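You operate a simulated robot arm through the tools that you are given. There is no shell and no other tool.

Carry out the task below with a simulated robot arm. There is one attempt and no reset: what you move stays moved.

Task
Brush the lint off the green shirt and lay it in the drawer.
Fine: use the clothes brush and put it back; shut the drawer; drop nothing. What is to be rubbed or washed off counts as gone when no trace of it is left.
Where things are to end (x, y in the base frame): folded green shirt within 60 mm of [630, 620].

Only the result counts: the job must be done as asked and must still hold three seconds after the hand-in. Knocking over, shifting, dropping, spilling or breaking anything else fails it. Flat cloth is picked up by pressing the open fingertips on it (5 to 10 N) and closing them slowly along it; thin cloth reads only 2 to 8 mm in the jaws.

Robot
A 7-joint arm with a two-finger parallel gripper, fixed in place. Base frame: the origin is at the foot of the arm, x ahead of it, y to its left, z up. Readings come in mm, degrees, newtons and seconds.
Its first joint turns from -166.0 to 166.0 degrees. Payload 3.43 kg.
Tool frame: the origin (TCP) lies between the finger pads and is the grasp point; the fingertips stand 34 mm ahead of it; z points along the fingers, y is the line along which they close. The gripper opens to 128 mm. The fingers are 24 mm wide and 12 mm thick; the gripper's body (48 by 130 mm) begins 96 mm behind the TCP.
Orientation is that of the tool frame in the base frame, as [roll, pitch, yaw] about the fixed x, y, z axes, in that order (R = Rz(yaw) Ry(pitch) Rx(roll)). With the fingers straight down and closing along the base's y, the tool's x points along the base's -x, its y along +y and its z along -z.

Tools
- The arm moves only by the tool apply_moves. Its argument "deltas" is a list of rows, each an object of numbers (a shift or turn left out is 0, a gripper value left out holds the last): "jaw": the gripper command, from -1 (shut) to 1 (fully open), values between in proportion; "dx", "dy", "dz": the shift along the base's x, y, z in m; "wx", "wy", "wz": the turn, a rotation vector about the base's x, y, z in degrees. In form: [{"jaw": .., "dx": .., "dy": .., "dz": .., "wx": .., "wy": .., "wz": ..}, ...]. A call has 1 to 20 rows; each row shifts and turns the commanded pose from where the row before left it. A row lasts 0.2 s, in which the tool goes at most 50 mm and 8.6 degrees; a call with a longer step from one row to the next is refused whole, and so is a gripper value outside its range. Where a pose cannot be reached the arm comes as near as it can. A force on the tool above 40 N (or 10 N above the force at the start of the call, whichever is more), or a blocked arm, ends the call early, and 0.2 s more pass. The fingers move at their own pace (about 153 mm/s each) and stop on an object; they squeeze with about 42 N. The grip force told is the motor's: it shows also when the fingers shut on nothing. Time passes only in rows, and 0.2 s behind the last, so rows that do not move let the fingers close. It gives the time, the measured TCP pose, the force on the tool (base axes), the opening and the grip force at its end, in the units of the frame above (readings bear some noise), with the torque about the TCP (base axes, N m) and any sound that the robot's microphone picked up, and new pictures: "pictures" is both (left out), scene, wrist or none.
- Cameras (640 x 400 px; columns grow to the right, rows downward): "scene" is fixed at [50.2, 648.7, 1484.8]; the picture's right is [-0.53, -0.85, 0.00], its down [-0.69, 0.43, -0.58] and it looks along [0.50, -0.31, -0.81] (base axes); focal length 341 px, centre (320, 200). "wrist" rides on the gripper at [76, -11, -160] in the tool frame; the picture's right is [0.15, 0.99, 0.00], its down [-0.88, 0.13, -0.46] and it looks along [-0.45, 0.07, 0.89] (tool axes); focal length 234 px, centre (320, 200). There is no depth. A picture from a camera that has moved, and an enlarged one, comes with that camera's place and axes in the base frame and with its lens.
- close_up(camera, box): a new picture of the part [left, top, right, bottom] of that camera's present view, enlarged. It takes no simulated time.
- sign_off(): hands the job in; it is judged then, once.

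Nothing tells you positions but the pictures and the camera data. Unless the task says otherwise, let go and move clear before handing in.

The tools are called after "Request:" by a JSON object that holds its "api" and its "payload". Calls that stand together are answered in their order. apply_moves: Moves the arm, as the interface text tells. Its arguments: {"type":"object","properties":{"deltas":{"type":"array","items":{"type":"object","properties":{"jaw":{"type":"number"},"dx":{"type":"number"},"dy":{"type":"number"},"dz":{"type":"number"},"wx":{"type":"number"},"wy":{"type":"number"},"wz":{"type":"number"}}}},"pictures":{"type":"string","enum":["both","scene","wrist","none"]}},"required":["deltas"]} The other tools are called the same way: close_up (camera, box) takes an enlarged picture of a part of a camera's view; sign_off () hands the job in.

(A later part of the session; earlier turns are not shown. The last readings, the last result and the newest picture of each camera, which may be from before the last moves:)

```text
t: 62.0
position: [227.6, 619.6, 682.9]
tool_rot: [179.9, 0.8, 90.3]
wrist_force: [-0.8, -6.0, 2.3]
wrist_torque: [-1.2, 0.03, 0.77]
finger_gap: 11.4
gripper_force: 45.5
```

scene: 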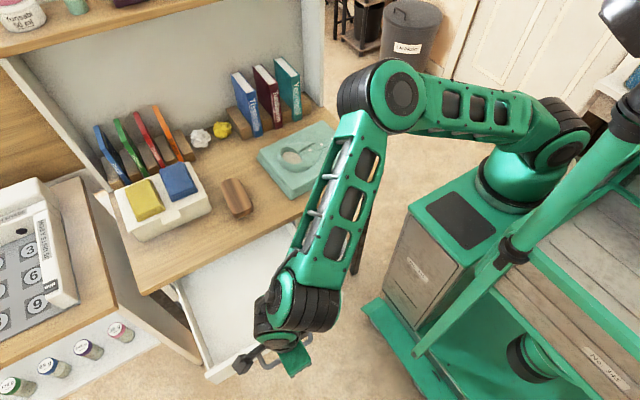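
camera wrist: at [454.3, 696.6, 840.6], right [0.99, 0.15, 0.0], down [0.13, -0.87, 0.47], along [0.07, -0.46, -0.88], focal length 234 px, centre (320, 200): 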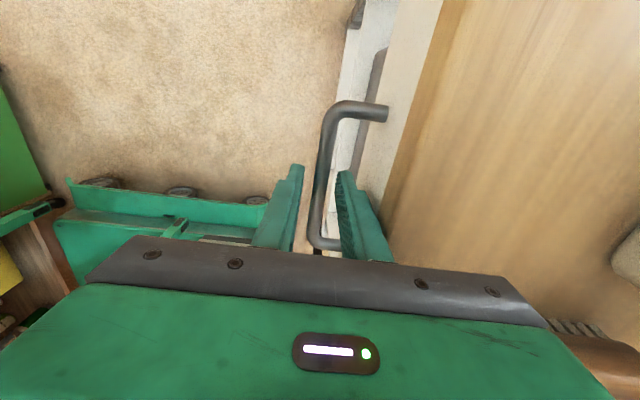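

The drawer is open by about 238 mm. I'll let go of the bar and rise straight up to inspect.

Request:
{"api": "apply_moves", "payload": {"deltas": [{"jaw": -0.5625}, {}, {"dz": 0.02}, {"dz": 0.03}, {"dz": 0.04}, {"dz": 0.04}, {"dz": 0.04}, {}], "pictures": "both"}}

Request:
{"api": "close_up", "payload": {"camera": "scene", "box": [130, 220, 370, 390]}}

```text
t: 63.8
position: [228.5, 617.8, 851.7]
tool_rot: [179.7, 0.8, 90.1]
wrist_force: [-0.7, 0.2, 0.6]
wrist_torque: [0.03, -0.01, 0.02]
finger_gap: 28.0
gripper_force: 0.1
camera wrist: at [217.3, 695.9, 1009.7], right [0.99, 0.15, 0.0], down [0.13, -0.87, 0.47], along [0.07, -0.46, -0.88], focal length 234 px, centre (320, 200)
```

scene: 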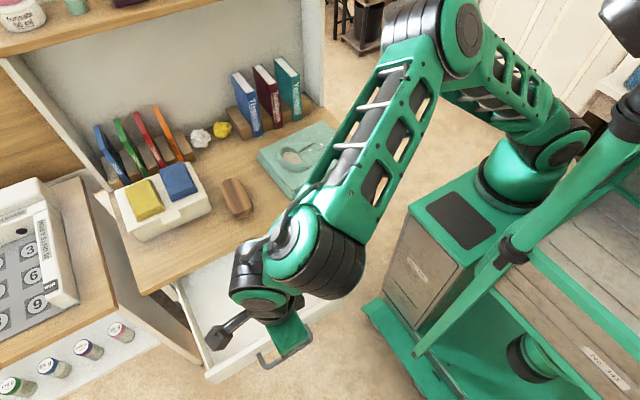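
wrist: 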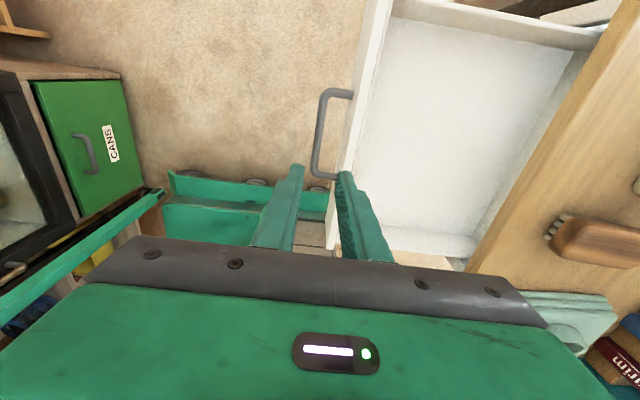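

```text
2.35 times, centred on (250, 305) of scene
camera zoom: at [50.2, 648.7, 1484.8], right [-0.53, -0.85, 0.0], down [-0.69, 0.43, -0.58], along [0.5, -0.31, -0.81], focal length 802 px, centre (485, -47)
```

zoom: 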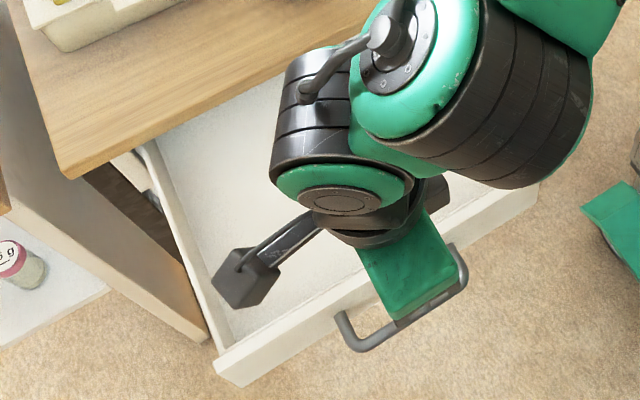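

Request:
{"api": "close_up", "payload": {"camera": "wrist", "box": [310, 0, 640, 270]}}

```text
1.48 times, centred on (475, 135) of wrist
camera zoom: at [217.3, 695.9, 1009.7], right [0.99, 0.15, 0.0], down [0.13, -0.87, 0.47], along [0.07, -0.46, -0.88], focal length 347 px, centre (90, 296)
```

zoom: 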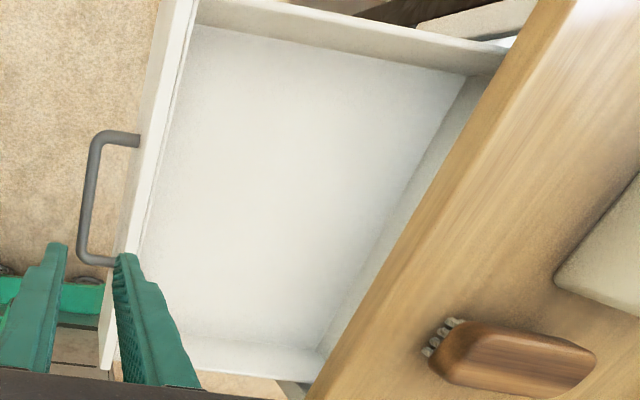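

The drawer is empty, with its floor spanning roughly y 470–772 and about 205 mm exposed in x — a bit tight for the ~178 mm deep shirt. I'm right above the handle, so I'll pull it some 35 mm further for clearance.

Request:
{"api": "apply_moves", "payload": {"deltas": [{"dz": -0.04}, {"dz": -0.04}, {"dz": -0.04}, {"dz": -0.03}, {"dz": -0.019}, {}], "pictures": "wrist"}}

Request:
{"api": "close_up", "payload": {"camera": "wrist", "box": [220, 80, 420, 240]}}

```text
t: 65.2
position: [229.2, 619.3, 683.4]
tool_rot: [179.7, 0.9, 90.0]
wrist_force: [-0.4, -0.3, 0.8]
wrist_torque: [0.01, -0.02, -0.01]
finger_gap: 27.9
gripper_force: 0.2
camera wrist: at [217.1, 696.9, 842.2], right [0.99, 0.15, 0.0], down [0.13, -0.87, 0.47], along [0.07, -0.46, -0.88], focal length 234 px, centre (320, 200)
```

wrist: 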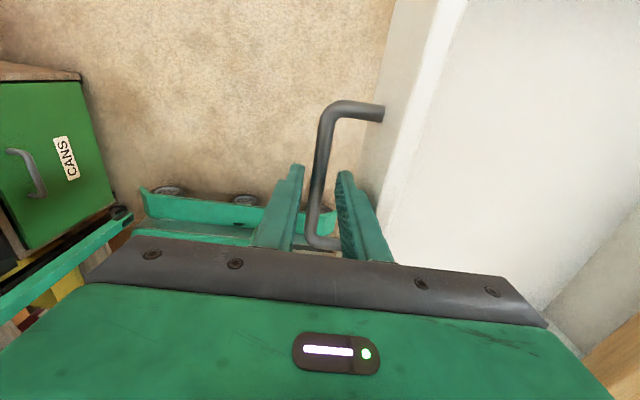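

```text
2.50 times, centred on (320, 160) of wrist
camera zoom: at [217.1, 696.9, 842.2], right [0.99, 0.15, 0.0], down [0.13, -0.87, 0.47], along [0.07, -0.46, -0.88], focal length 585 px, centre (320, 300)
```

zoom: 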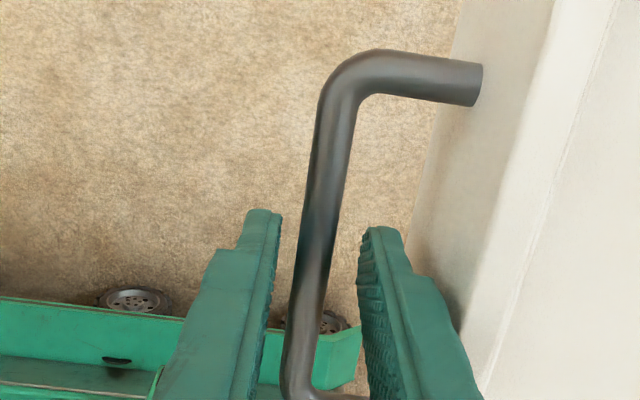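

Request:
{"api": "apply_moves", "payload": {"deltas": [{"jaw": -0.7}, {"jaw": -1}, {}, {"dx": -0.006}, {"dx": -0.01}, {"dx": -0.01}, {"dx": -0.009}], "pictures": "none"}}

```text
t: 66.8
position: [201.5, 619.8, 684.1]
tool_rot: [179.3, 0.9, 89.6]
wrist_force: [36.2, -6.8, 6.4]
wrist_torque: [0.32, -0.63, 1.14]
finger_gap: 11.8
gripper_force: 45.1
```

The drawer reached its stop at about 265 mm open. I'll relieve the pull and release the handle.

Request:
{"api": "apply_moves", "payload": {"deltas": [{"dx": 0.006}, {"dx": 0.002}, {}], "pictures": "none"}}

```text
t: 67.6
position: [200.6, 619.6, 683.4]
tool_rot: [179.8, 0.7, 90.0]
wrist_force: [23.1, 4.7, 5.4]
wrist_torque: [-0.28, -0.45, 0.8]
finger_gap: 11.5
gripper_force: 45.3
```

Request:
{"api": "apply_moves", "payload": {"deltas": [{"dx": 0.003}, {"dx": 0.002}, {}], "pictures": "none"}}

```text
t: 68.4
position: [206.3, 619.9, 683.9]
tool_rot: [179.9, 0.7, 90.3]
wrist_force: [-0.5, 8.9, 12.9]
wrist_torque: [0.4, 0.16, 0.74]
finger_gap: 12.0
gripper_force: 44.6
```

The drawer now sits free at about 260 mm open. Releasing the bar and rising clear.

Request:
{"api": "apply_moves", "payload": {"deltas": [{"jaw": -0.5625}, {}, {"dz": 0.02}, {"dz": 0.04}, {"dz": 0.04}, {"dz": 0.04}, {"dz": 0.04}, {"dz": 0.04}, {}], "pictures": "both"}}

Request:
{"api": "close_up", "payload": {"camera": "wrist", "box": [310, 0, 640, 270]}}

```text
t: 70.4
position: [206.0, 617.3, 903.0]
tool_rot: [179.7, 0.8, 90.2]
wrist_force: [-0.3, -0.5, 0.5]
wrist_torque: [0.01, 0.01, -0.03]
finger_gap: 28.0
gripper_force: 0.1
camera wrist: at [193.8, 695.2, 1061.0], right [0.99, 0.15, 0.0], down [0.13, -0.87, 0.47], along [0.07, -0.46, -0.88], focal length 234 px, centre (320, 200)
```

scene: 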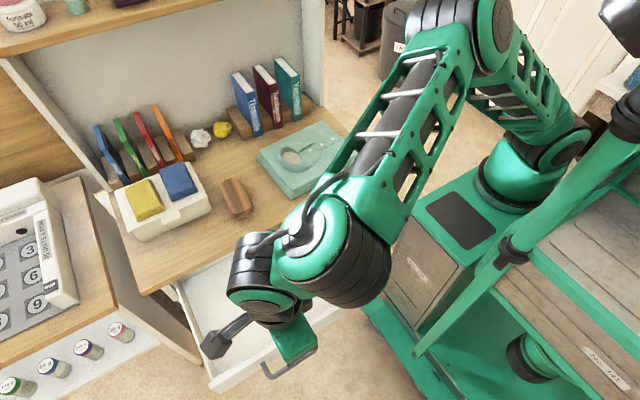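
wrist: 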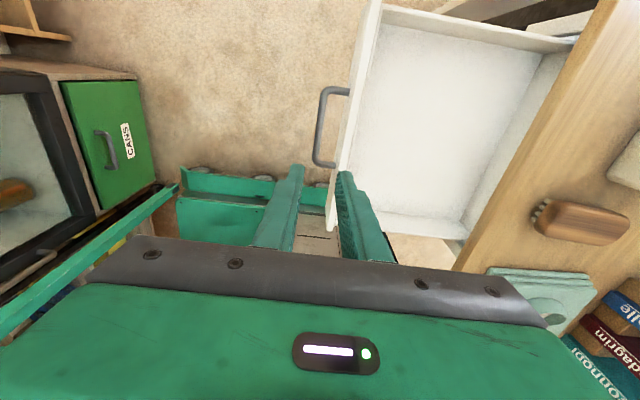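

```text
1.48 times, centred on (475, 135) of wrist
camera zoom: at [193.8, 695.2, 1061.0], right [0.99, 0.15, 0.0], down [0.13, -0.87, 0.47], along [0.07, -0.46, -0.88], focal length 347 px, centre (90, 296)
```

zoom: 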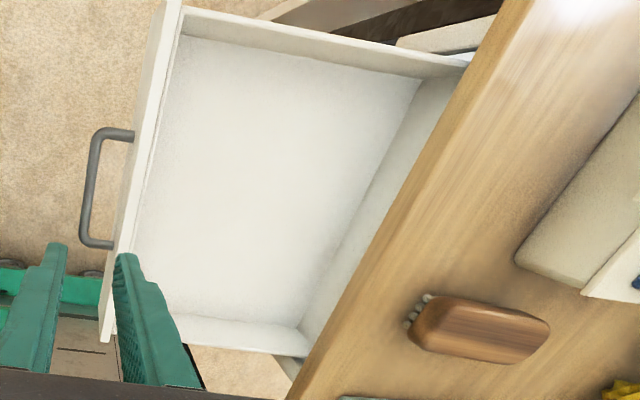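

The drawer has about 227 mm exposed now, enough for the shirt. Moving over to the shirt's flat front area.

Request:
{"api": "apply_moves", "payload": {"deltas": [{"dx": 0.031, "dy": -0.025, "jaw": 0.094}, {"dx": 0.031, "dy": -0.025}, {"dx": 0.031, "dy": -0.025}, {"dx": 0.031, "dy": -0.025}, {"dx": 0.031, "dy": -0.025}, {"dx": 0.031, "dy": -0.025}, {"dx": 0.031, "dy": -0.025}, {"dx": 0.031, "dy": -0.025}, {"dx": 0.031, "dy": -0.025}, {"dx": 0.031, "dy": -0.025}, {"dx": 0.031, "dy": -0.025}, {"dx": 0.031, "dy": -0.025}, {"dx": 0.031, "dy": -0.025}, {"dx": 0.031, "dy": -0.02}, {}], "pictures": "both"}}

Request:
{"api": "close_up", "payload": {"camera": "wrist", "box": [200, 0, 480, 240]}}

Request:
{"api": "close_up", "payload": {"camera": "scene", "box": [245, 80, 385, 210]}}

```text
t: 73.6
position: [644.3, 274.5, 901.5]
tool_rot: [179.7, 0.8, 90.1]
wrist_force: [0.6, 1.3, -0.1]
wrist_torque: [-0.03, -0.01, -0.01]
finger_gap: 70.2
gripper_force: 0.1
camera wrist: at [632.0, 352.1, 1059.8], right [0.99, 0.15, 0.0], down [0.13, -0.87, 0.47], along [0.07, -0.46, -0.88], focal length 234 px, centre (320, 200)
```

scene: 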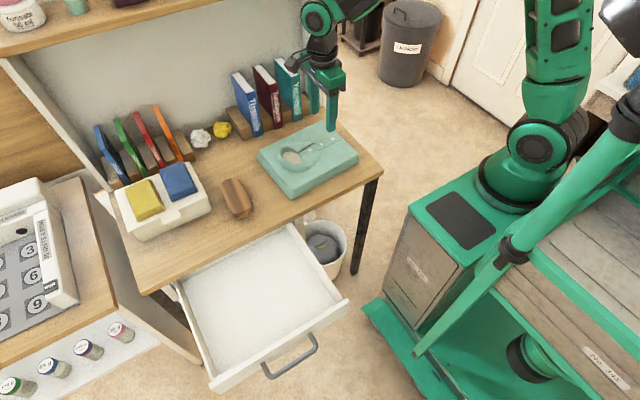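
wrist: 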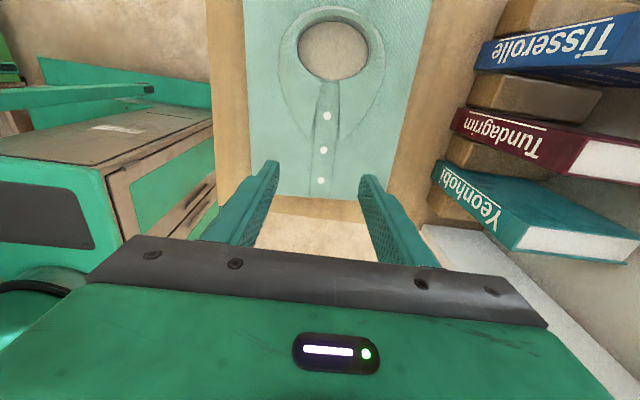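

```text
1.67 times, centred on (340, 120) of wrist
camera zoom: at [632.0, 352.1, 1059.8], right [0.99, 0.15, 0.0], down [0.13, -0.87, 0.47], along [0.07, -0.46, -0.88], focal length 390 px, centre (287, 333)
```

zoom: 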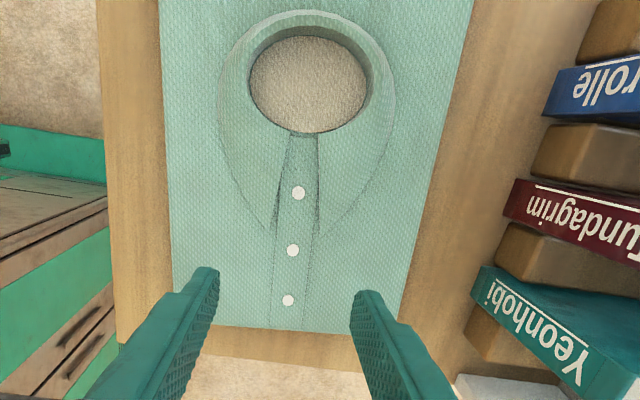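

```text
3.08 times, centred on (315, 145) of scene
camera zoom: at [50.2, 648.7, 1484.8], right [-0.53, -0.85, 0.0], down [-0.69, 0.43, -0.58], along [0.5, -0.31, -0.81], focal length 1048 px, centre (335, 369)
```

zoom: 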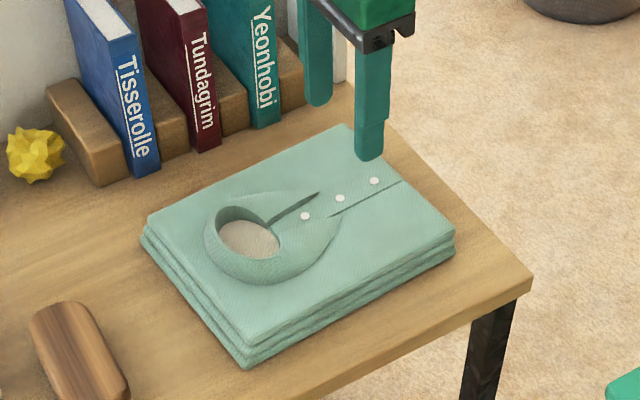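

The view from above puts the shirt's centre at about [645, 324], turned some 3.5°, with the flat front area around button 2 at [648, 273]. I'll line up there with 70 mm jaws and descend close to the cloth.

Request:
{"api": "apply_moves", "payload": {"deltas": [{"dx": 0.004, "dy": 0.002, "dz": -0.02, "wz": 3.5}, {"dz": -0.03}, {"dz": -0.018}, {}], "pictures": "both"}}

Request:
{"api": "close_up", "payload": {"camera": "scene", "box": [270, 80, 380, 190]}}

Request:
{"api": "close_up", "payload": {"camera": "wrist", "box": [200, 60, 440, 260]}}

```text
t: 74.6
position: [645.3, 276.5, 831.6]
tool_rot: [179.7, 0.7, 93.6]
wrist_force: [-0.7, 0.0, -0.2]
wrist_torque: [-0.01, -0.01, 0.0]
finger_gap: 69.9
gripper_force: 0.0
camera wrist: at [628.6, 353.1, 991.3], right [0.98, 0.21, 0.0], down [0.18, -0.86, 0.47], along [0.1, -0.46, -0.88], focal length 234 px, centre (320, 200)
```

scene: 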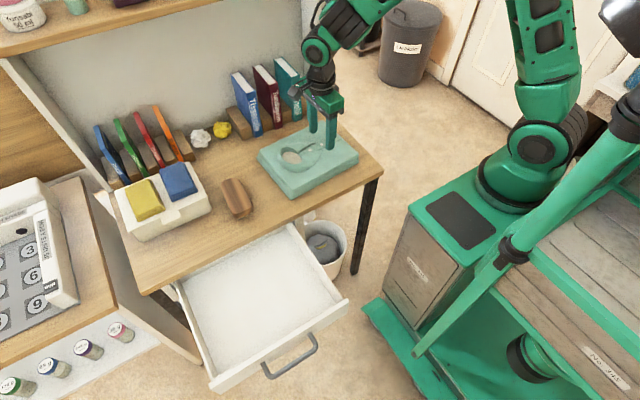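
wrist: 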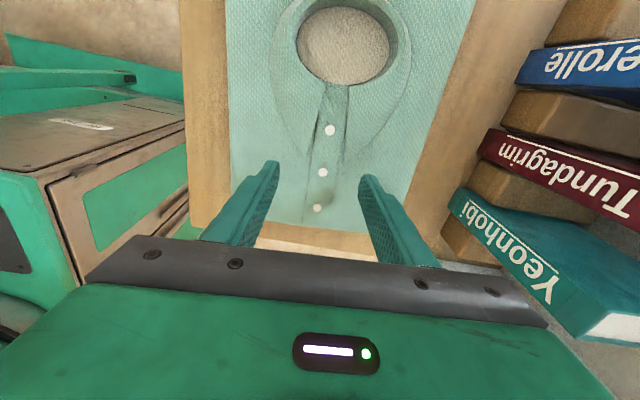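

```text
3.64 times, centred on (325, 135) of scene
camera zoom: at [50.2, 648.7, 1484.8], right [-0.53, -0.85, 0.0], down [-0.69, 0.43, -0.58], along [0.5, -0.31, -0.81], focal length 1239 px, centre (302, 436)
```

zoom: 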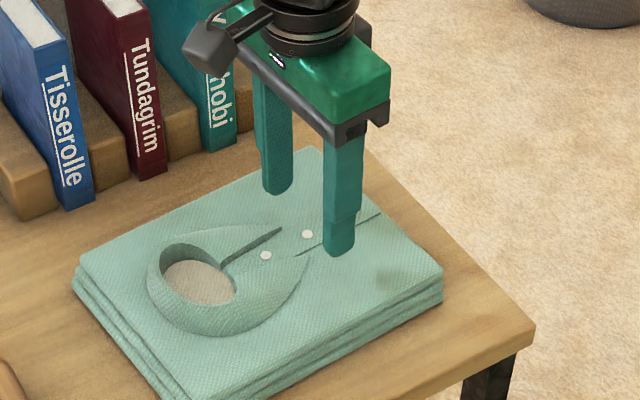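

```text
2.00 times, centred on (320, 160) of wrist
camera zoom: at [628.6, 353.1, 991.3], right [0.98, 0.21, 0.0], down [0.18, -0.86, 0.47], along [0.1, -0.46, -0.88], focal length 468 px, centre (320, 280)
```

zoom: 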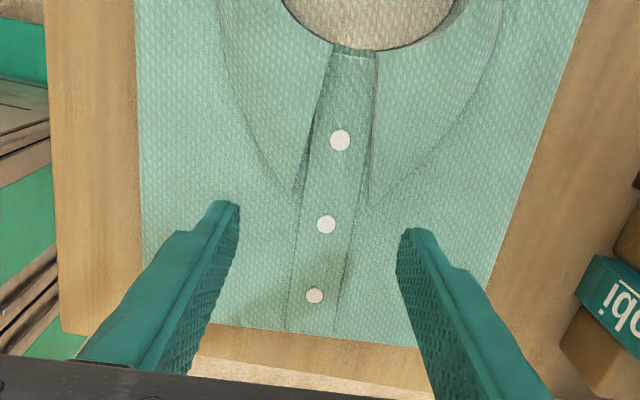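

Fingertips are aligned on flat cloth either side of button 2. Lowering toward contact in small steps.

Request:
{"api": "apply_moves", "payload": {"deltas": [{"dz": -0.006}, {"dz": -0.004}, {}], "pictures": "none"}}

```text
t: 75.4
position: [647.4, 277.2, 823.1]
tool_rot: [179.7, 0.8, 93.5]
wrist_force: [-0.5, 0.7, 0.0]
wrist_torque: [0.0, -0.03, -0.05]
finger_gap: 70.2
gripper_force: 0.0
```

Request:
{"api": "apply_moves", "payload": {"deltas": [{"dz": -0.002}, {"dz": -0.001}, {}], "pictures": "none"}}

```text
t: 76.2
position: [644.8, 274.6, 820.8]
tool_rot: [179.7, 0.9, 93.6]
wrist_force: [-0.5, 0.9, -1.3]
wrist_torque: [-0.02, -0.02, -0.02]
finger_gap: 69.9
gripper_force: 0.1
```

Request:
{"api": "apply_moves", "payload": {"deltas": [{"dz": -0.001}, {}], "pictures": "none"}}

Request:
{"api": "apply_moves", "payload": {"deltas": [{"dz": -0.001}, {}], "pictures": "none"}}

```text
t: 76.8
position: [645.6, 276.7, 820.2]
tool_rot: [179.6, 0.8, 93.6]
wrist_force: [-0.4, 0.2, -0.1]
wrist_torque: [-0.01, 0.0, 0.02]
finger_gap: 69.9
gripper_force: 0.1
```

```text
t: 77.4
position: [645.1, 277.5, 818.3]
tool_rot: [179.6, 0.8, 93.7]
wrist_force: [0.1, 1.2, -0.6]
wrist_torque: [0.01, -0.02, -0.02]
finger_gap: 70.1
gripper_force: 0.0
```

Request:
{"api": "apply_moves", "payload": {"deltas": [{"dz": -0.001}, {}], "pictures": "none"}}

Request:
{"api": "apply_moves", "payload": {"deltas": [{"dz": -0.0007}, {}], "pictures": "none"}}

```text
t: 78.0
position: [643.9, 276.9, 816.8]
tool_rot: [179.6, 0.9, 93.7]
wrist_force: [-0.1, 0.0, -0.8]
wrist_torque: [-0.01, 0.0, 0.0]
finger_gap: 70.0
gripper_force: 0.1
```

```text
t: 78.6
position: [644.6, 275.9, 818.3]
tool_rot: [179.8, 0.8, 93.5]
wrist_force: [-0.3, -0.2, 0.6]
wrist_torque: [0.0, 0.01, -0.03]
finger_gap: 69.8
gripper_force: 0.1
```

Request:
{"api": "apply_moves", "payload": {"deltas": [{"dz": -0.0007}, {}], "pictures": "none"}}

Request:
{"api": "apply_moves", "payload": {"deltas": [{"dz": -0.0007}, {}], "pictures": "none"}}

```text
t: 79.2
position: [644.5, 276.7, 816.2]
tool_rot: [179.7, 0.8, 93.6]
wrist_force: [0.2, -0.3, -0.6]
wrist_torque: [0.0, 0.04, 0.0]
finger_gap: 70.3
gripper_force: 0.1
```

```text
t: 79.8
position: [645.7, 276.3, 816.0]
tool_rot: [179.7, 0.8, 93.6]
wrist_force: [0.4, 0.5, 0.0]
wrist_torque: [0.02, -0.02, -0.01]
finger_gap: 69.9
gripper_force: 0.1
```

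Request:
{"api": "apply_moves", "payload": {"deltas": [{"dz": -0.0007}, {}], "pictures": "none"}}

Request:
{"api": "apply_moves", "payload": {"deltas": [{"dz": -0.0007}, {}], "pictures": "scene"}}

Request:
{"api": "close_up", "payload": {"camera": "scene", "box": [280, 100, 370, 180]}}

```text
t: 80.4
position: [645.4, 276.7, 815.2]
tool_rot: [179.7, 0.8, 93.6]
wrist_force: [0.6, 0.8, -0.7]
wrist_torque: [0.02, 0.01, 0.0]
finger_gap: 70.1
gripper_force: 0.1
```

```text
t: 81.0
position: [645.0, 276.5, 814.0]
tool_rot: [179.7, 0.8, 93.6]
wrist_force: [-0.3, -0.3, -0.3]
wrist_torque: [0.01, 0.02, -0.01]
finger_gap: 69.8
gripper_force: 0.1
```

scene: 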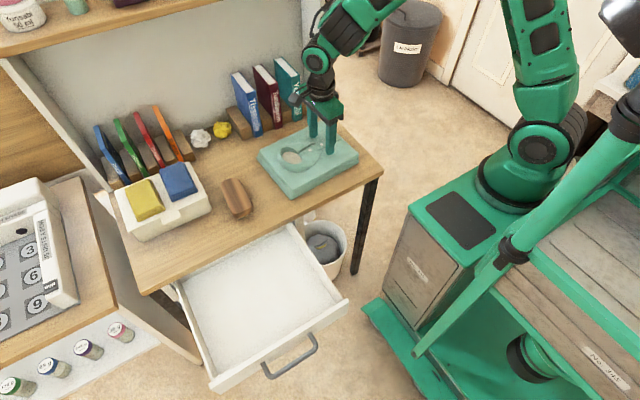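

```text
5.00 times, centred on (325, 140) of scene
camera zoom: at [50.2, 648.7, 1484.8], right [-0.53, -0.85, 0.0], down [-0.69, 0.43, -0.58], along [0.5, -0.31, -0.81], focal length 1703 px, centre (295, 500)
```

zoom: 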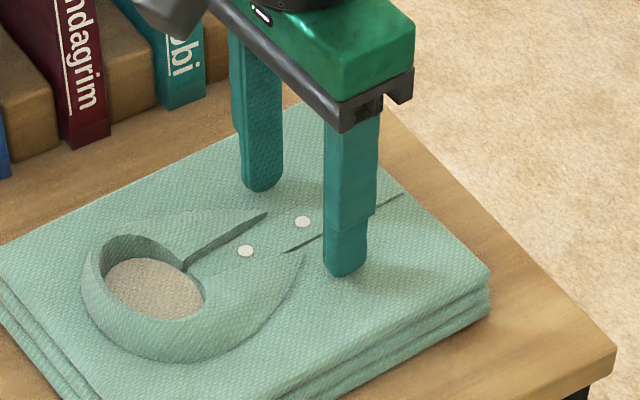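

Almost touching. Continuing down in fine steps.

Request:
{"api": "apply_moves", "payload": {"deltas": [{"dz": -0.0008}, {}], "pictures": "none"}}

Request:
{"api": "apply_moves", "payload": {"deltas": [{"dz": -0.0007}, {}], "pictures": "none"}}

```text
t: 81.6
position: [644.9, 277.2, 813.4]
tool_rot: [179.7, 0.8, 93.6]
wrist_force: [-0.1, -0.3, -0.6]
wrist_torque: [0.0, -0.01, -0.02]
finger_gap: 69.9
gripper_force: 0.1
```

```text
t: 82.2
position: [645.0, 276.3, 813.3]
tool_rot: [179.7, 0.8, 93.6]
wrist_force: [-0.3, -0.5, 0.8]
wrist_torque: [0.03, 0.01, 0.02]
finger_gap: 70.1
gripper_force: 0.0
```

Request:
{"api": "apply_moves", "payload": {"deltas": [{"dz": -0.0007}, {}], "pictures": "none"}}

Request:
{"api": "apply_moves", "payload": {"deltas": [{"dz": -0.0005}, {}], "pictures": "none"}}

```text
t: 82.8
position: [645.3, 276.6, 812.2]
tool_rot: [179.7, 0.8, 93.6]
wrist_force: [-0.4, 0.0, 0.2]
wrist_torque: [0.03, 0.0, 0.01]
finger_gap: 70.3
gripper_force: 0.1
```

```text
t: 83.4
position: [644.6, 277.1, 813.1]
tool_rot: [179.6, 0.8, 93.6]
wrist_force: [0.3, 0.5, 0.2]
wrist_torque: [0.04, -0.02, 0.03]
finger_gap: 70.2
gripper_force: 0.1
```

Request:
{"api": "apply_moves", "payload": {"deltas": [{"dz": -0.0006}, {}], "pictures": "none"}}

Request:
{"api": "apply_moves", "payload": {"deltas": [{"dz": -0.0006}, {}], "pictures": "none"}}

```text
t: 84.0
position: [646.2, 276.5, 811.8]
tool_rot: [179.7, 0.8, 93.7]
wrist_force: [-0.3, 0.9, 0.7]
wrist_torque: [0.0, 0.05, 0.01]
finger_gap: 70.2
gripper_force: 0.2
```

```text
t: 84.6
position: [645.3, 277.3, 810.2]
tool_rot: [179.7, 0.8, 93.7]
wrist_force: [0.0, -0.4, -0.4]
wrist_torque: [0.01, 0.0, -0.01]
finger_gap: 69.8
gripper_force: 0.0
```

Request:
{"api": "apply_moves", "payload": {"deltas": [{"dz": -0.0008}, {}], "pictures": "none"}}

Request:
{"api": "apply_moves", "payload": {"deltas": [{"dz": -0.0006}, {}], "pictures": "scene"}}

Request:
{"api": "close_up", "payload": {"camera": "scene", "box": [290, 110, 360, 170]}}

```text
t: 85.2
position: [644.6, 275.3, 810.0]
tool_rot: [179.7, 0.9, 93.7]
wrist_force: [-0.6, -2.3, 9.5]
wrist_torque: [0.03, 0.45, 0.08]
finger_gap: 70.7
gripper_force: 0.7
```

```text
t: 85.8
position: [645.5, 276.6, 810.2]
tool_rot: [179.6, 0.8, 93.6]
wrist_force: [-0.5, -3.1, 22.4]
wrist_torque: [0.09, 0.92, 0.1]
finger_gap: 70.2
gripper_force: 0.4
```

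scene: 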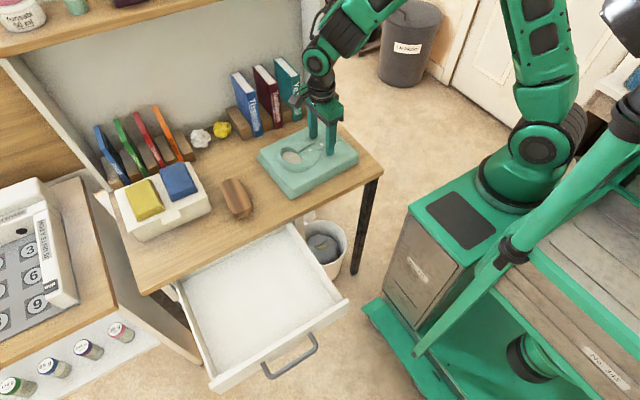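

```text
6.67 times, centred on (325, 140) of scene
camera zoom: at [50.2, 648.7, 1484.8], right [-0.53, -0.85, 0.0], down [-0.69, 0.43, -0.58], along [0.5, -0.31, -0.81], focal length 2271 px, centre (287, 600)
```

zoom: 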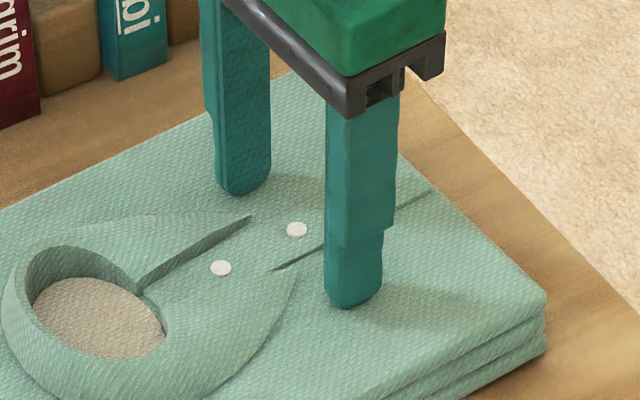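

Contact, but the load (22 N) rests on the low-x finger only. I'll back off slightly and level the tool so both tips press evenly.

Request:
{"api": "apply_moves", "payload": {"deltas": [{"dz": 0.0008, "wy": 0.5, "wx": 0.6}, {}], "pictures": "none"}}

```text
t: 86.4
position: [644.1, 275.6, 809.5]
tool_rot: [-179.8, 0.2, 93.7]
wrist_force: [0.9, -1.4, 10.0]
wrist_torque: [0.02, -0.42, -0.15]
finger_gap: 70.5
gripper_force: 0.2
```

Request:
{"api": "apply_moves", "payload": {"deltas": [{"wy": -0.2}, {}], "pictures": "none"}}

```text
t: 87.0
position: [645.7, 276.7, 810.1]
tool_rot: [-180.0, 0.1, 93.5]
wrist_force: [0.1, -2.7, 5.4]
wrist_torque: [-0.01, 0.0, -0.06]
finger_gap: 70.6
gripper_force: 0.5
```

Both tips press evenly with 5.4 N. Adding a touch and closing slowly along the cloth.

Request:
{"api": "apply_moves", "payload": {"deltas": [{"dz": -0.0002}, {"jaw": 0.03}, {"jaw": -0.03}, {"jaw": -0.1}], "pictures": "none"}}

```text
t: 88.0
position: [646.7, 276.6, 809.9]
tool_rot: [-180.0, 0.2, 93.6]
wrist_force: [-1.0, 1.3, 4.4]
wrist_torque: [0.07, 0.12, 0.03]
finger_gap: 58.3
gripper_force: 0.7
```

Request:
{"api": "apply_moves", "payload": {"deltas": [{"jaw": -0.16, "dz": -0.0002}, {"jaw": -0.22}, {"jaw": -0.28}, {"jaw": -0.34}], "pictures": "scene"}}

Request:
{"api": "close_up", "payload": {"camera": "scene", "box": [290, 110, 360, 170]}}

```text
t: 89.0
position: [645.4, 276.6, 810.1]
tool_rot: [180.0, 0.2, 93.7]
wrist_force: [-6.6, 1.0, 12.5]
wrist_torque: [0.09, 0.35, 0.13]
finger_gap: 45.2
gripper_force: 2.3
```

scene: 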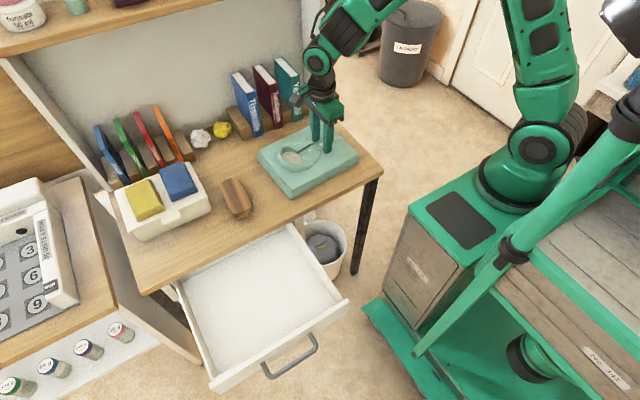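

```text
6.67 times, centred on (325, 140) of scene
camera zoom: at [50.2, 648.7, 1484.8], right [-0.53, -0.85, 0.0], down [-0.69, 0.43, -0.58], along [0.5, -0.31, -0.81], focal length 2271 px, centre (287, 600)
```

zoom: 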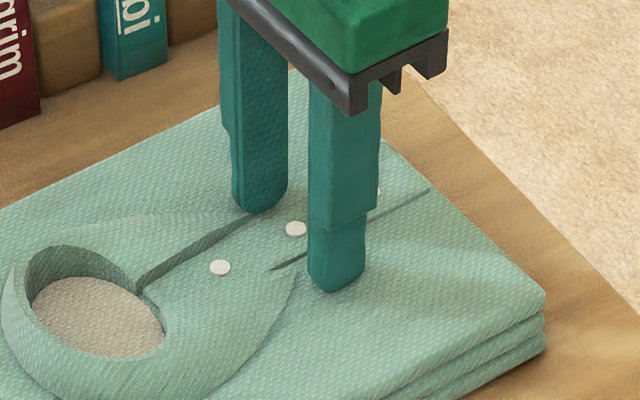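

Request:
{"api": "apply_moves", "payload": {"deltas": [{"jaw": -0.4, "dz": 0.0002}, {"jaw": -0.46}, {"jaw": -0.52}, {"jaw": -0.58}], "pictures": "none"}}

```text
t: 90.0
position: [645.0, 274.8, 810.8]
tool_rot: [179.9, 0.2, 93.7]
wrist_force: [-5.0, -1.1, 11.4]
wrist_torque: [0.11, 0.23, 0.06]
finger_gap: 29.3
gripper_force: 2.2
```

Request:
{"api": "apply_moves", "payload": {"deltas": [{"jaw": -0.64, "dz": 0.0002}, {"jaw": -0.7}, {"jaw": -0.76}, {"jaw": -0.82}], "pictures": "scene"}}

Request:
{"api": "close_up", "payload": {"camera": "scene", "box": [290, 110, 360, 170]}}

```text
t: 91.0
position: [645.5, 275.4, 808.8]
tool_rot: [-180.0, 0.2, 93.6]
wrist_force: [-2.4, -0.5, 6.1]
wrist_torque: [0.03, 0.09, 0.05]
finger_gap: 12.9
gripper_force: 1.2
```

scene: 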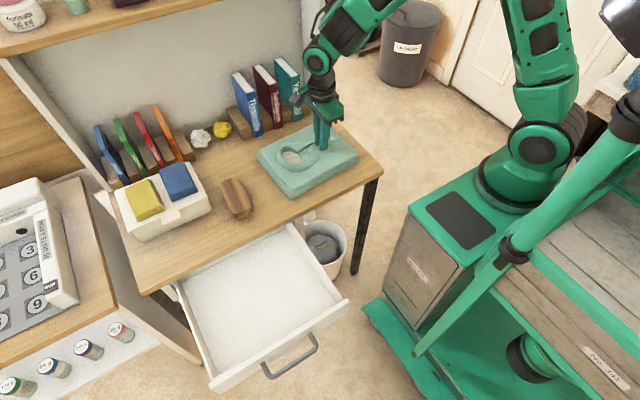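

```text
6.67 times, centred on (325, 140) of scene
camera zoom: at [50.2, 648.7, 1484.8], right [-0.53, -0.85, 0.0], down [-0.69, 0.43, -0.58], along [0.5, -0.31, -0.81], focal length 2271 px, centre (287, 600)
```

zoom: 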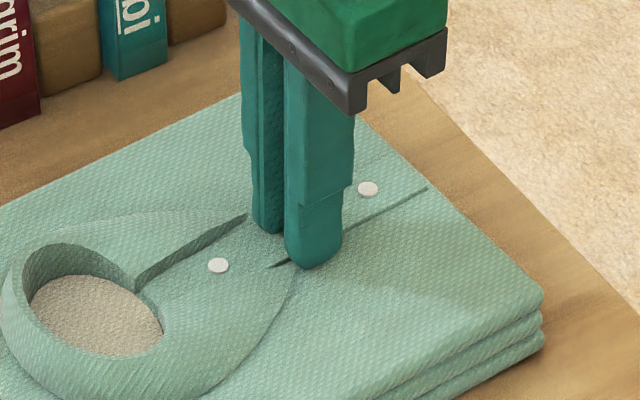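

Request:
{"api": "apply_moves", "payload": {"deltas": [{"jaw": -0.86}, {"jaw": -0.9}, {"jaw": -0.94}, {"jaw": -1}, {}, {}], "pictures": "scene"}}

Request:
{"api": "close_up", "payload": {"camera": "scene", "box": [290, 110, 360, 170]}}

```text
t: 92.4
position: [645.4, 276.4, 811.0]
tool_rot: [-180.0, 0.2, 93.5]
wrist_force: [0.8, -0.2, 4.6]
wrist_torque: [0.06, -0.01, -0.01]
finger_gap: 0.0
gripper_force: 33.1
```

scene: 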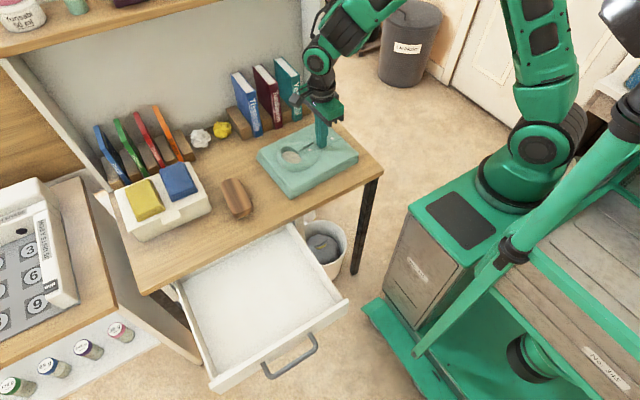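

```text
6.67 times, centred on (325, 140) of scene
camera zoom: at [50.2, 648.7, 1484.8], right [-0.53, -0.85, 0.0], down [-0.69, 0.43, -0.58], along [0.5, -0.31, -0.81], focal length 2271 px, centre (287, 600)
```

zoom: 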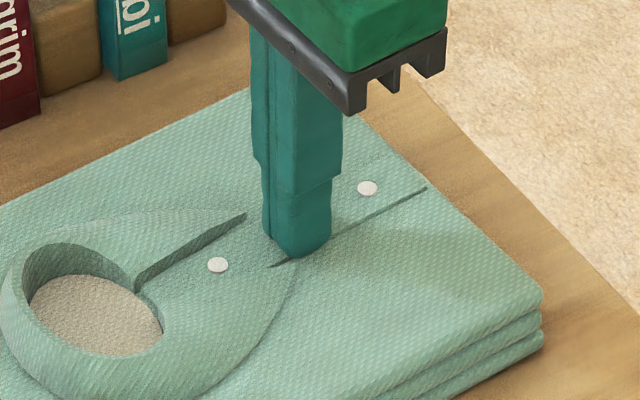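

The jaws shut to 0.0 mm, so nothing was caught; the press faded to about 4.6 N at the end. I'll reopen and try again with a firmer, steadier press and slower closing.

Request:
{"api": "apply_moves", "payload": {"deltas": [{"dz": 0.003}, {"jaw": -0.4}, {}], "pictures": "none"}}

Request:
{"api": "close_up", "payload": {"camera": "scene", "box": [260, 110, 370, 200]}}

Request:
{"api": "close_up", "payload": {"camera": "wrist", "box": [200, 0, 440, 240]}}

```text
t: 93.2
position: [646.2, 276.9, 812.2]
tool_rot: [-180.0, 0.2, 93.6]
wrist_force: [0.3, -0.9, 0.5]
wrist_torque: [0.0, -0.01, 0.01]
finger_gap: 38.5
gripper_force: 0.1
```

```text
4.44 times, centred on (315, 155) of scene
camera zoom: at [50.2, 648.7, 1484.8], right [-0.53, -0.85, 0.0], down [-0.69, 0.43, -0.58], along [0.5, -0.31, -0.81], focal length 1514 px, centre (342, 400)
```

zoom: 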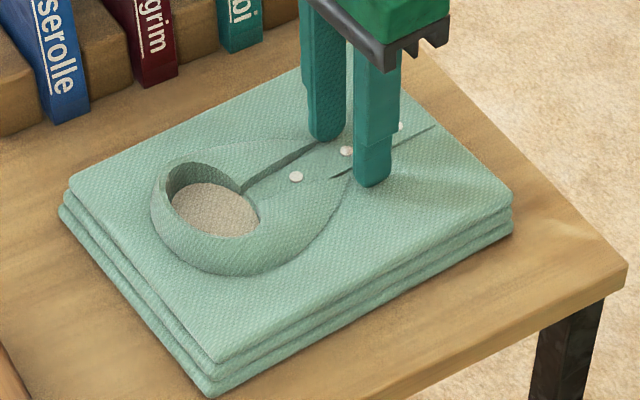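

```text
1.67 times, centred on (320, 120) of wrist
camera zoom: at [629.9, 350.9, 972.2], right [0.98, 0.21, 0.0], down [0.19, -0.87, 0.46], along [0.1, -0.45, -0.89], focal length 390 px, centre (320, 333)
```

zoom: 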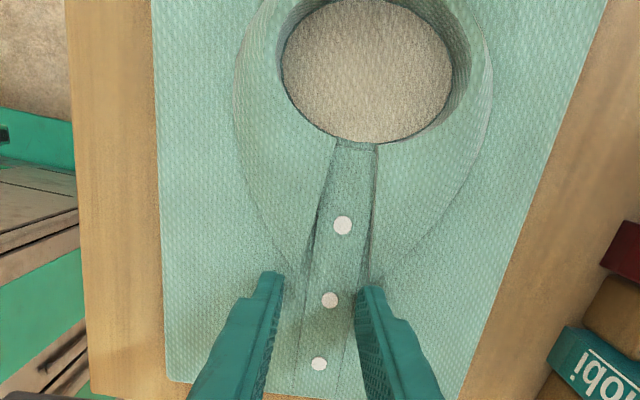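

Request:
{"api": "apply_moves", "payload": {"deltas": [{"dz": -0.002}, {"dz": -0.001}, {}], "pictures": "none"}}

```text
t: 94.0
position: [645.4, 275.6, 809.8]
tool_rot: [-180.0, 0.2, 93.6]
wrist_force: [0.7, 0.0, 4.2]
wrist_torque: [0.01, 0.07, 0.0]
finger_gap: 38.2
gripper_force: 0.1
```

Request:
{"api": "apply_moves", "payload": {"deltas": [{"dz": -0.0006}, {}], "pictures": "none"}}

```text
t: 94.6
position: [645.1, 275.9, 810.2]
tool_rot: [179.9, 0.2, 93.6]
wrist_force: [0.2, -5.7, 18.2]
wrist_torque: [-0.12, 0.27, 0.18]
finger_gap: 38.4
gripper_force: 0.1
```

Request:
{"api": "apply_moves", "payload": {"deltas": [{"jaw": -0.43, "dz": 0.0003}, {"jaw": -0.46}, {"jaw": -0.49}, {"jaw": -0.52}, {"jaw": -0.55}, {"jaw": -0.58}, {"jaw": -0.61}, {"jaw": -0.64}, {"jaw": -0.67}], "pictures": "none"}}

```text
t: 96.6
position: [645.3, 275.6, 808.9]
tool_rot: [-180.0, 0.2, 93.6]
wrist_force: [-3.9, 1.5, 7.8]
wrist_torque: [0.12, 0.21, 0.04]
finger_gap: 23.3
gripper_force: 2.0
```

Request:
{"api": "apply_moves", "payload": {"deltas": [{"jaw": -0.7, "dz": -0.0001}, {"jaw": -0.73}, {"jaw": -0.76}, {"jaw": -0.79}, {"jaw": -0.81}, {"jaw": -0.83}], "pictures": "none"}}

```text
t: 98.0
position: [645.2, 276.3, 810.0]
tool_rot: [-180.0, 0.2, 93.5]
wrist_force: [0.5, -0.2, 0.2]
wrist_torque: [0.01, 0.02, -0.02]
finger_gap: 11.2
gripper_force: 0.1
```

Contact vanished as the tips reached the placket. I'll press again here to about 8 N, then close the last part.

Request:
{"api": "apply_moves", "payload": {"deltas": [{"dz": -0.0006}, {}], "pictures": "none"}}

Request:
{"api": "apply_moves", "payload": {"deltas": [{"dz": -0.0005}, {}], "pictures": "none"}}

```text
t: 98.6
position: [644.6, 276.2, 810.5]
tool_rot: [179.9, 0.2, 93.5]
wrist_force: [-2.3, -3.0, 17.2]
wrist_torque: [0.03, 0.13, 0.0]
finger_gap: 10.9
gripper_force: 0.6
```

```text
t: 99.2
position: [645.3, 275.9, 810.5]
tool_rot: [179.9, 0.1, 93.7]
wrist_force: [-1.2, -6.8, 33.1]
wrist_torque: [-0.09, 0.15, 0.23]
finger_gap: 11.2
gripper_force: 0.0
```

Request:
{"api": "apply_moves", "payload": {"deltas": [{"dz": 0.0006}, {}], "pictures": "none"}}

```text
t: 99.8
position: [645.0, 275.2, 810.0]
tool_rot: [179.9, 0.1, 93.7]
wrist_force: [2.2, -1.0, 25.9]
wrist_torque: [0.07, 0.02, -0.25]
finger_gap: 10.9
gripper_force: 0.3
```

Request:
{"api": "apply_moves", "payload": {"deltas": [{"dz": 0.0005}, {"jaw": -0.85}, {"jaw": -0.87}, {"jaw": -0.89}], "pictures": "none"}}

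```text
t: 100.8
position: [645.2, 277.0, 809.6]
tool_rot: [179.9, 0.2, 93.7]
wrist_force: [4.2, -1.9, 9.5]
wrist_torque: [0.06, -0.22, -0.04]
finger_gap: 10.7
gripper_force: 2.6
```

Request:
{"api": "apply_moves", "payload": {"deltas": [{"jaw": -0.91}, {"jaw": -0.93}, {"jaw": -0.95}, {"jaw": -0.97}], "pictures": "none"}}

```text
t: 101.8
position: [644.1, 274.9, 809.3]
tool_rot: [-180.0, 0.2, 93.7]
wrist_force: [-2.1, -0.7, 4.8]
wrist_torque: [0.05, 0.08, 0.04]
finger_gap: 0.0
gripper_force: 33.1
```

The jaws read 0 again. Before changing approach I'll raise a little, to see whether anything came along, and look closely.

Request:
{"api": "apply_moves", "payload": {"deltas": [{"dz": 0.004}, {"dz": 0.008}, {}], "pictures": "both"}}

Request:
{"api": "close_up", "payload": {"camera": "scene", "box": [260, 110, 370, 200]}}

Request:
{"api": "close_up", "payload": {"camera": "wrist", "box": [240, 60, 420, 220]}}

```text
t: 102.6
position: [645.2, 277.3, 821.7]
tool_rot: [-180.0, 0.2, 93.5]
wrist_force: [-1.0, -0.4, 0.0]
wrist_torque: [0.0, -0.01, 0.03]
finger_gap: 0.0
gripper_force: 32.6
camera wrist: at [629.6, 351.6, 981.6], right [0.98, 0.21, 0.0], down [0.19, -0.87, 0.46], along [0.1, -0.45, -0.89], focal length 234 px, centre (320, 200)
```

scene: 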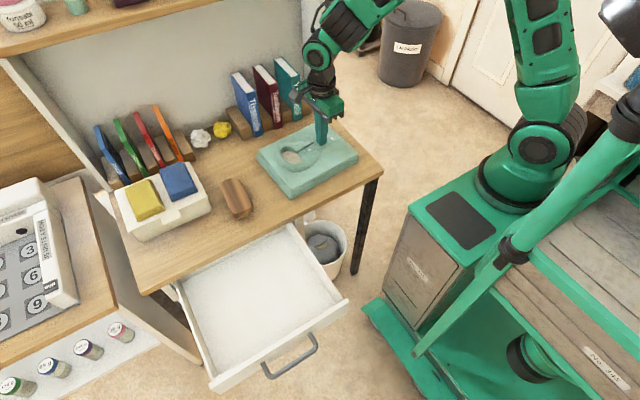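
wrist: 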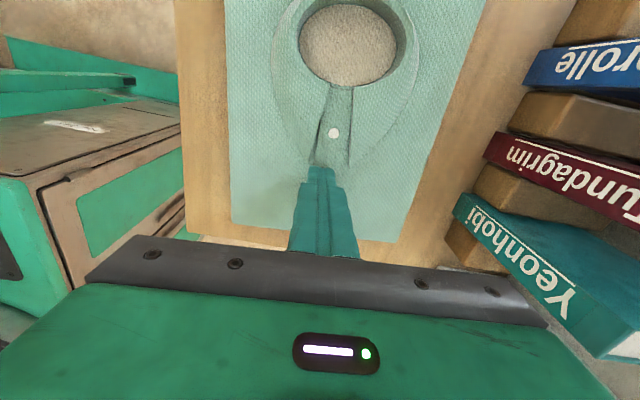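

```text
4.44 times, centred on (315, 155) of scene
camera zoom: at [50.2, 648.7, 1484.8], right [-0.53, -0.85, 0.0], down [-0.69, 0.43, -0.58], along [0.5, -0.31, -0.81], focal length 1514 px, centre (342, 400)
```

zoom: 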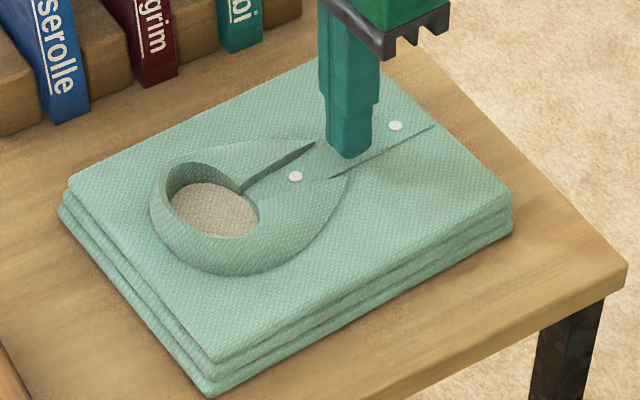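

```text
2.50 times, centred on (330, 140) of wrist
camera zoom: at [629.6, 351.6, 981.6], right [0.98, 0.21, 0.0], down [0.19, -0.87, 0.46], along [0.1, -0.45, -0.89], focal length 585 px, centre (295, 350)
```

zoom: 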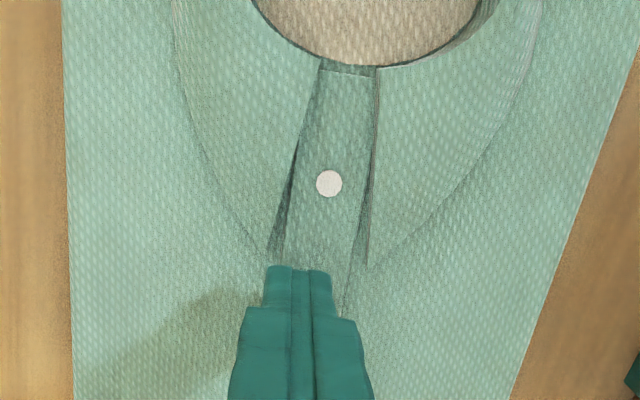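

Nothing was lifted and the shirt has not moved. The placket under the tips is uneven, so I'll try the instructed pinch on a plain flat patch near [594, 262] instead.

Request:
{"api": "apply_moves", "payload": {"deltas": [{"dz": 0.008, "jaw": -0.6}, {"dx": -0.026, "dy": -0.008}, {"dx": -0.025, "dy": -0.007}, {"dz": -0.008}, {}], "pictures": "both"}}

Request:
{"api": "close_up", "payload": {"camera": "wrist", "box": [240, 60, 420, 220]}}

```text
t: 103.8
position: [594.8, 260.8, 822.5]
tool_rot: [-180.0, 0.1, 93.6]
wrist_force: [0.5, 0.7, -0.1]
wrist_torque: [-0.01, 0.03, 0.01]
finger_gap: 25.8
gripper_force: 0.0
camera wrist: at [579.3, 335.9, 981.9], right [0.98, 0.21, 0.0], down [0.19, -0.87, 0.46], along [0.1, -0.45, -0.89], focal length 234 px, centre (320, 200)
```

scene: 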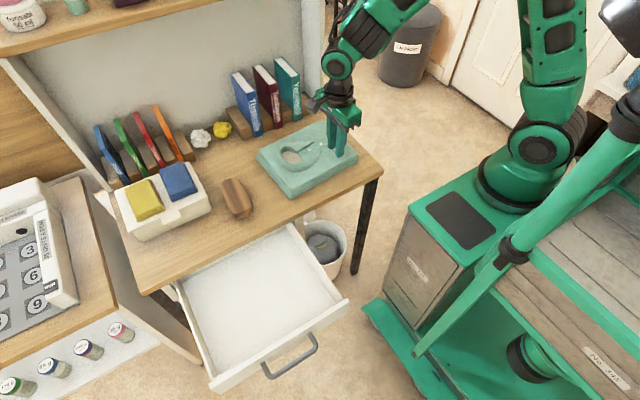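
wrist: 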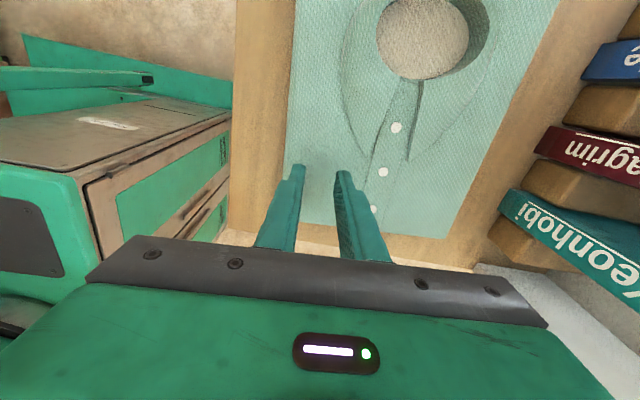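

```text
2.50 times, centred on (330, 140) of wrist
camera zoom: at [579.3, 335.9, 981.9], right [0.98, 0.21, 0.0], down [0.19, -0.87, 0.46], along [0.1, -0.45, -0.89], focal length 585 px, centre (295, 350)
```

zoom: 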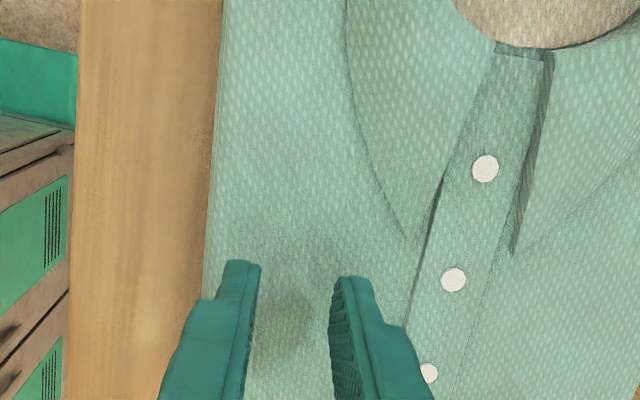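

Both tips are over plain cloth now. Lowering to contact.

Request:
{"api": "apply_moves", "payload": {"deltas": [{"dz": -0.006}, {"dz": -0.004}, {}], "pictures": "none"}}

Request:
{"api": "apply_moves", "payload": {"deltas": [{"dz": -0.0008}, {}], "pictures": "none"}}

```text
t: 104.6
position: [593.9, 260.5, 812.6]
tool_rot: [180.0, 0.2, 93.5]
wrist_force: [-0.1, -0.7, 0.2]
wrist_torque: [-0.01, 0.02, -0.02]
finger_gap: 25.5
gripper_force: 0.0
```

```text
t: 105.2
position: [593.7, 261.5, 812.0]
tool_rot: [-179.9, 0.2, 93.6]
wrist_force: [1.1, 1.1, 0.2]
wrist_torque: [0.03, -0.02, -0.01]
finger_gap: 25.5
gripper_force: 0.0
```

Request:
{"api": "apply_moves", "payload": {"deltas": [{"dz": -0.0008}, {}], "pictures": "none"}}

Request:
{"api": "apply_moves", "payload": {"deltas": [{"dz": -0.0006}, {}], "pictures": "none"}}

```text
t: 105.8
position: [594.2, 260.8, 811.3]
tool_rot: [180.0, 0.2, 93.6]
wrist_force: [-0.7, 0.6, -0.7]
wrist_torque: [-0.01, -0.01, 0.0]
finger_gap: 25.9
gripper_force: 0.0
```

```text
t: 106.4
position: [593.8, 262.3, 808.8]
tool_rot: [180.0, 0.1, 93.7]
wrist_force: [0.1, -0.5, 2.4]
wrist_torque: [0.0, 0.02, -0.01]
finger_gap: 25.6
gripper_force: 0.1
```

Request:
{"api": "apply_moves", "payload": {"deltas": [{"dz": -0.0002}, {}], "pictures": "none"}}

```text
t: 107.0
position: [593.2, 260.7, 809.8]
tool_rot: [179.9, 0.2, 93.7]
wrist_force: [-3.3, -5.0, 16.2]
wrist_torque: [-0.01, 0.18, 0.03]
finger_gap: 25.4
gripper_force: 0.2
```

Request:
{"api": "apply_moves", "payload": {"deltas": [{"dz": 0.0001, "jaw": -0.63}, {"jaw": -0.66}, {"jaw": -0.69}], "pictures": "none"}}

```text
t: 107.8
position: [594.0, 261.2, 810.3]
tool_rot: [179.9, 0.1, 93.6]
wrist_force: [-4.7, -4.5, 21.2]
wrist_torque: [-0.05, 0.25, 0.02]
finger_gap: 25.5
gripper_force: 4.9
```

Request:
{"api": "apply_moves", "payload": {"deltas": [{"dz": 0.0003, "jaw": -0.72}, {"jaw": -0.75}, {"jaw": -0.78}], "pictures": "none"}}

```text
t: 108.6
position: [594.6, 262.5, 810.3]
tool_rot: [-179.9, 0.3, 93.6]
wrist_force: [-3.2, 1.3, 5.8]
wrist_torque: [0.09, 0.16, 0.02]
finger_gap: 16.1
gripper_force: 2.0
```

Request:
{"api": "apply_moves", "payload": {"deltas": [{"dz": -0.0002, "jaw": -0.8}, {"jaw": -0.82}, {"jaw": -0.84}], "pictures": "none"}}

```text
t: 109.4
position: [594.2, 261.4, 810.3]
tool_rot: [180.0, 0.3, 93.6]
wrist_force: [-3.0, -1.9, 7.4]
wrist_torque: [0.05, 0.08, 0.03]
finger_gap: 13.3
gripper_force: 2.4
```

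Request:
{"api": "apply_moves", "payload": {"deltas": [{"dz": -0.0001, "jaw": -0.86}, {"jaw": -0.88}, {"jaw": -0.9}], "pictures": "none"}}

```text
t: 110.2
position: [593.7, 261.5, 810.2]
tool_rot: [180.0, 0.2, 93.7]
wrist_force: [-5.2, -1.4, 13.5]
wrist_torque: [0.1, 0.23, 0.07]
finger_gap: 11.2
gripper_force: 3.9
```

Request:
{"api": "apply_moves", "payload": {"deltas": [{"dz": 0.0001, "jaw": -0.92}, {"jaw": -0.94}, {"jaw": -0.96}], "pictures": "none"}}

```text
t: 111.0
position: [593.8, 261.2, 810.3]
tool_rot: [180.0, 0.1, 93.6]
wrist_force: [-5.4, 0.6, 13.8]
wrist_torque: [0.16, 0.27, 0.11]
finger_gap: 7.0
gripper_force: 4.1
```

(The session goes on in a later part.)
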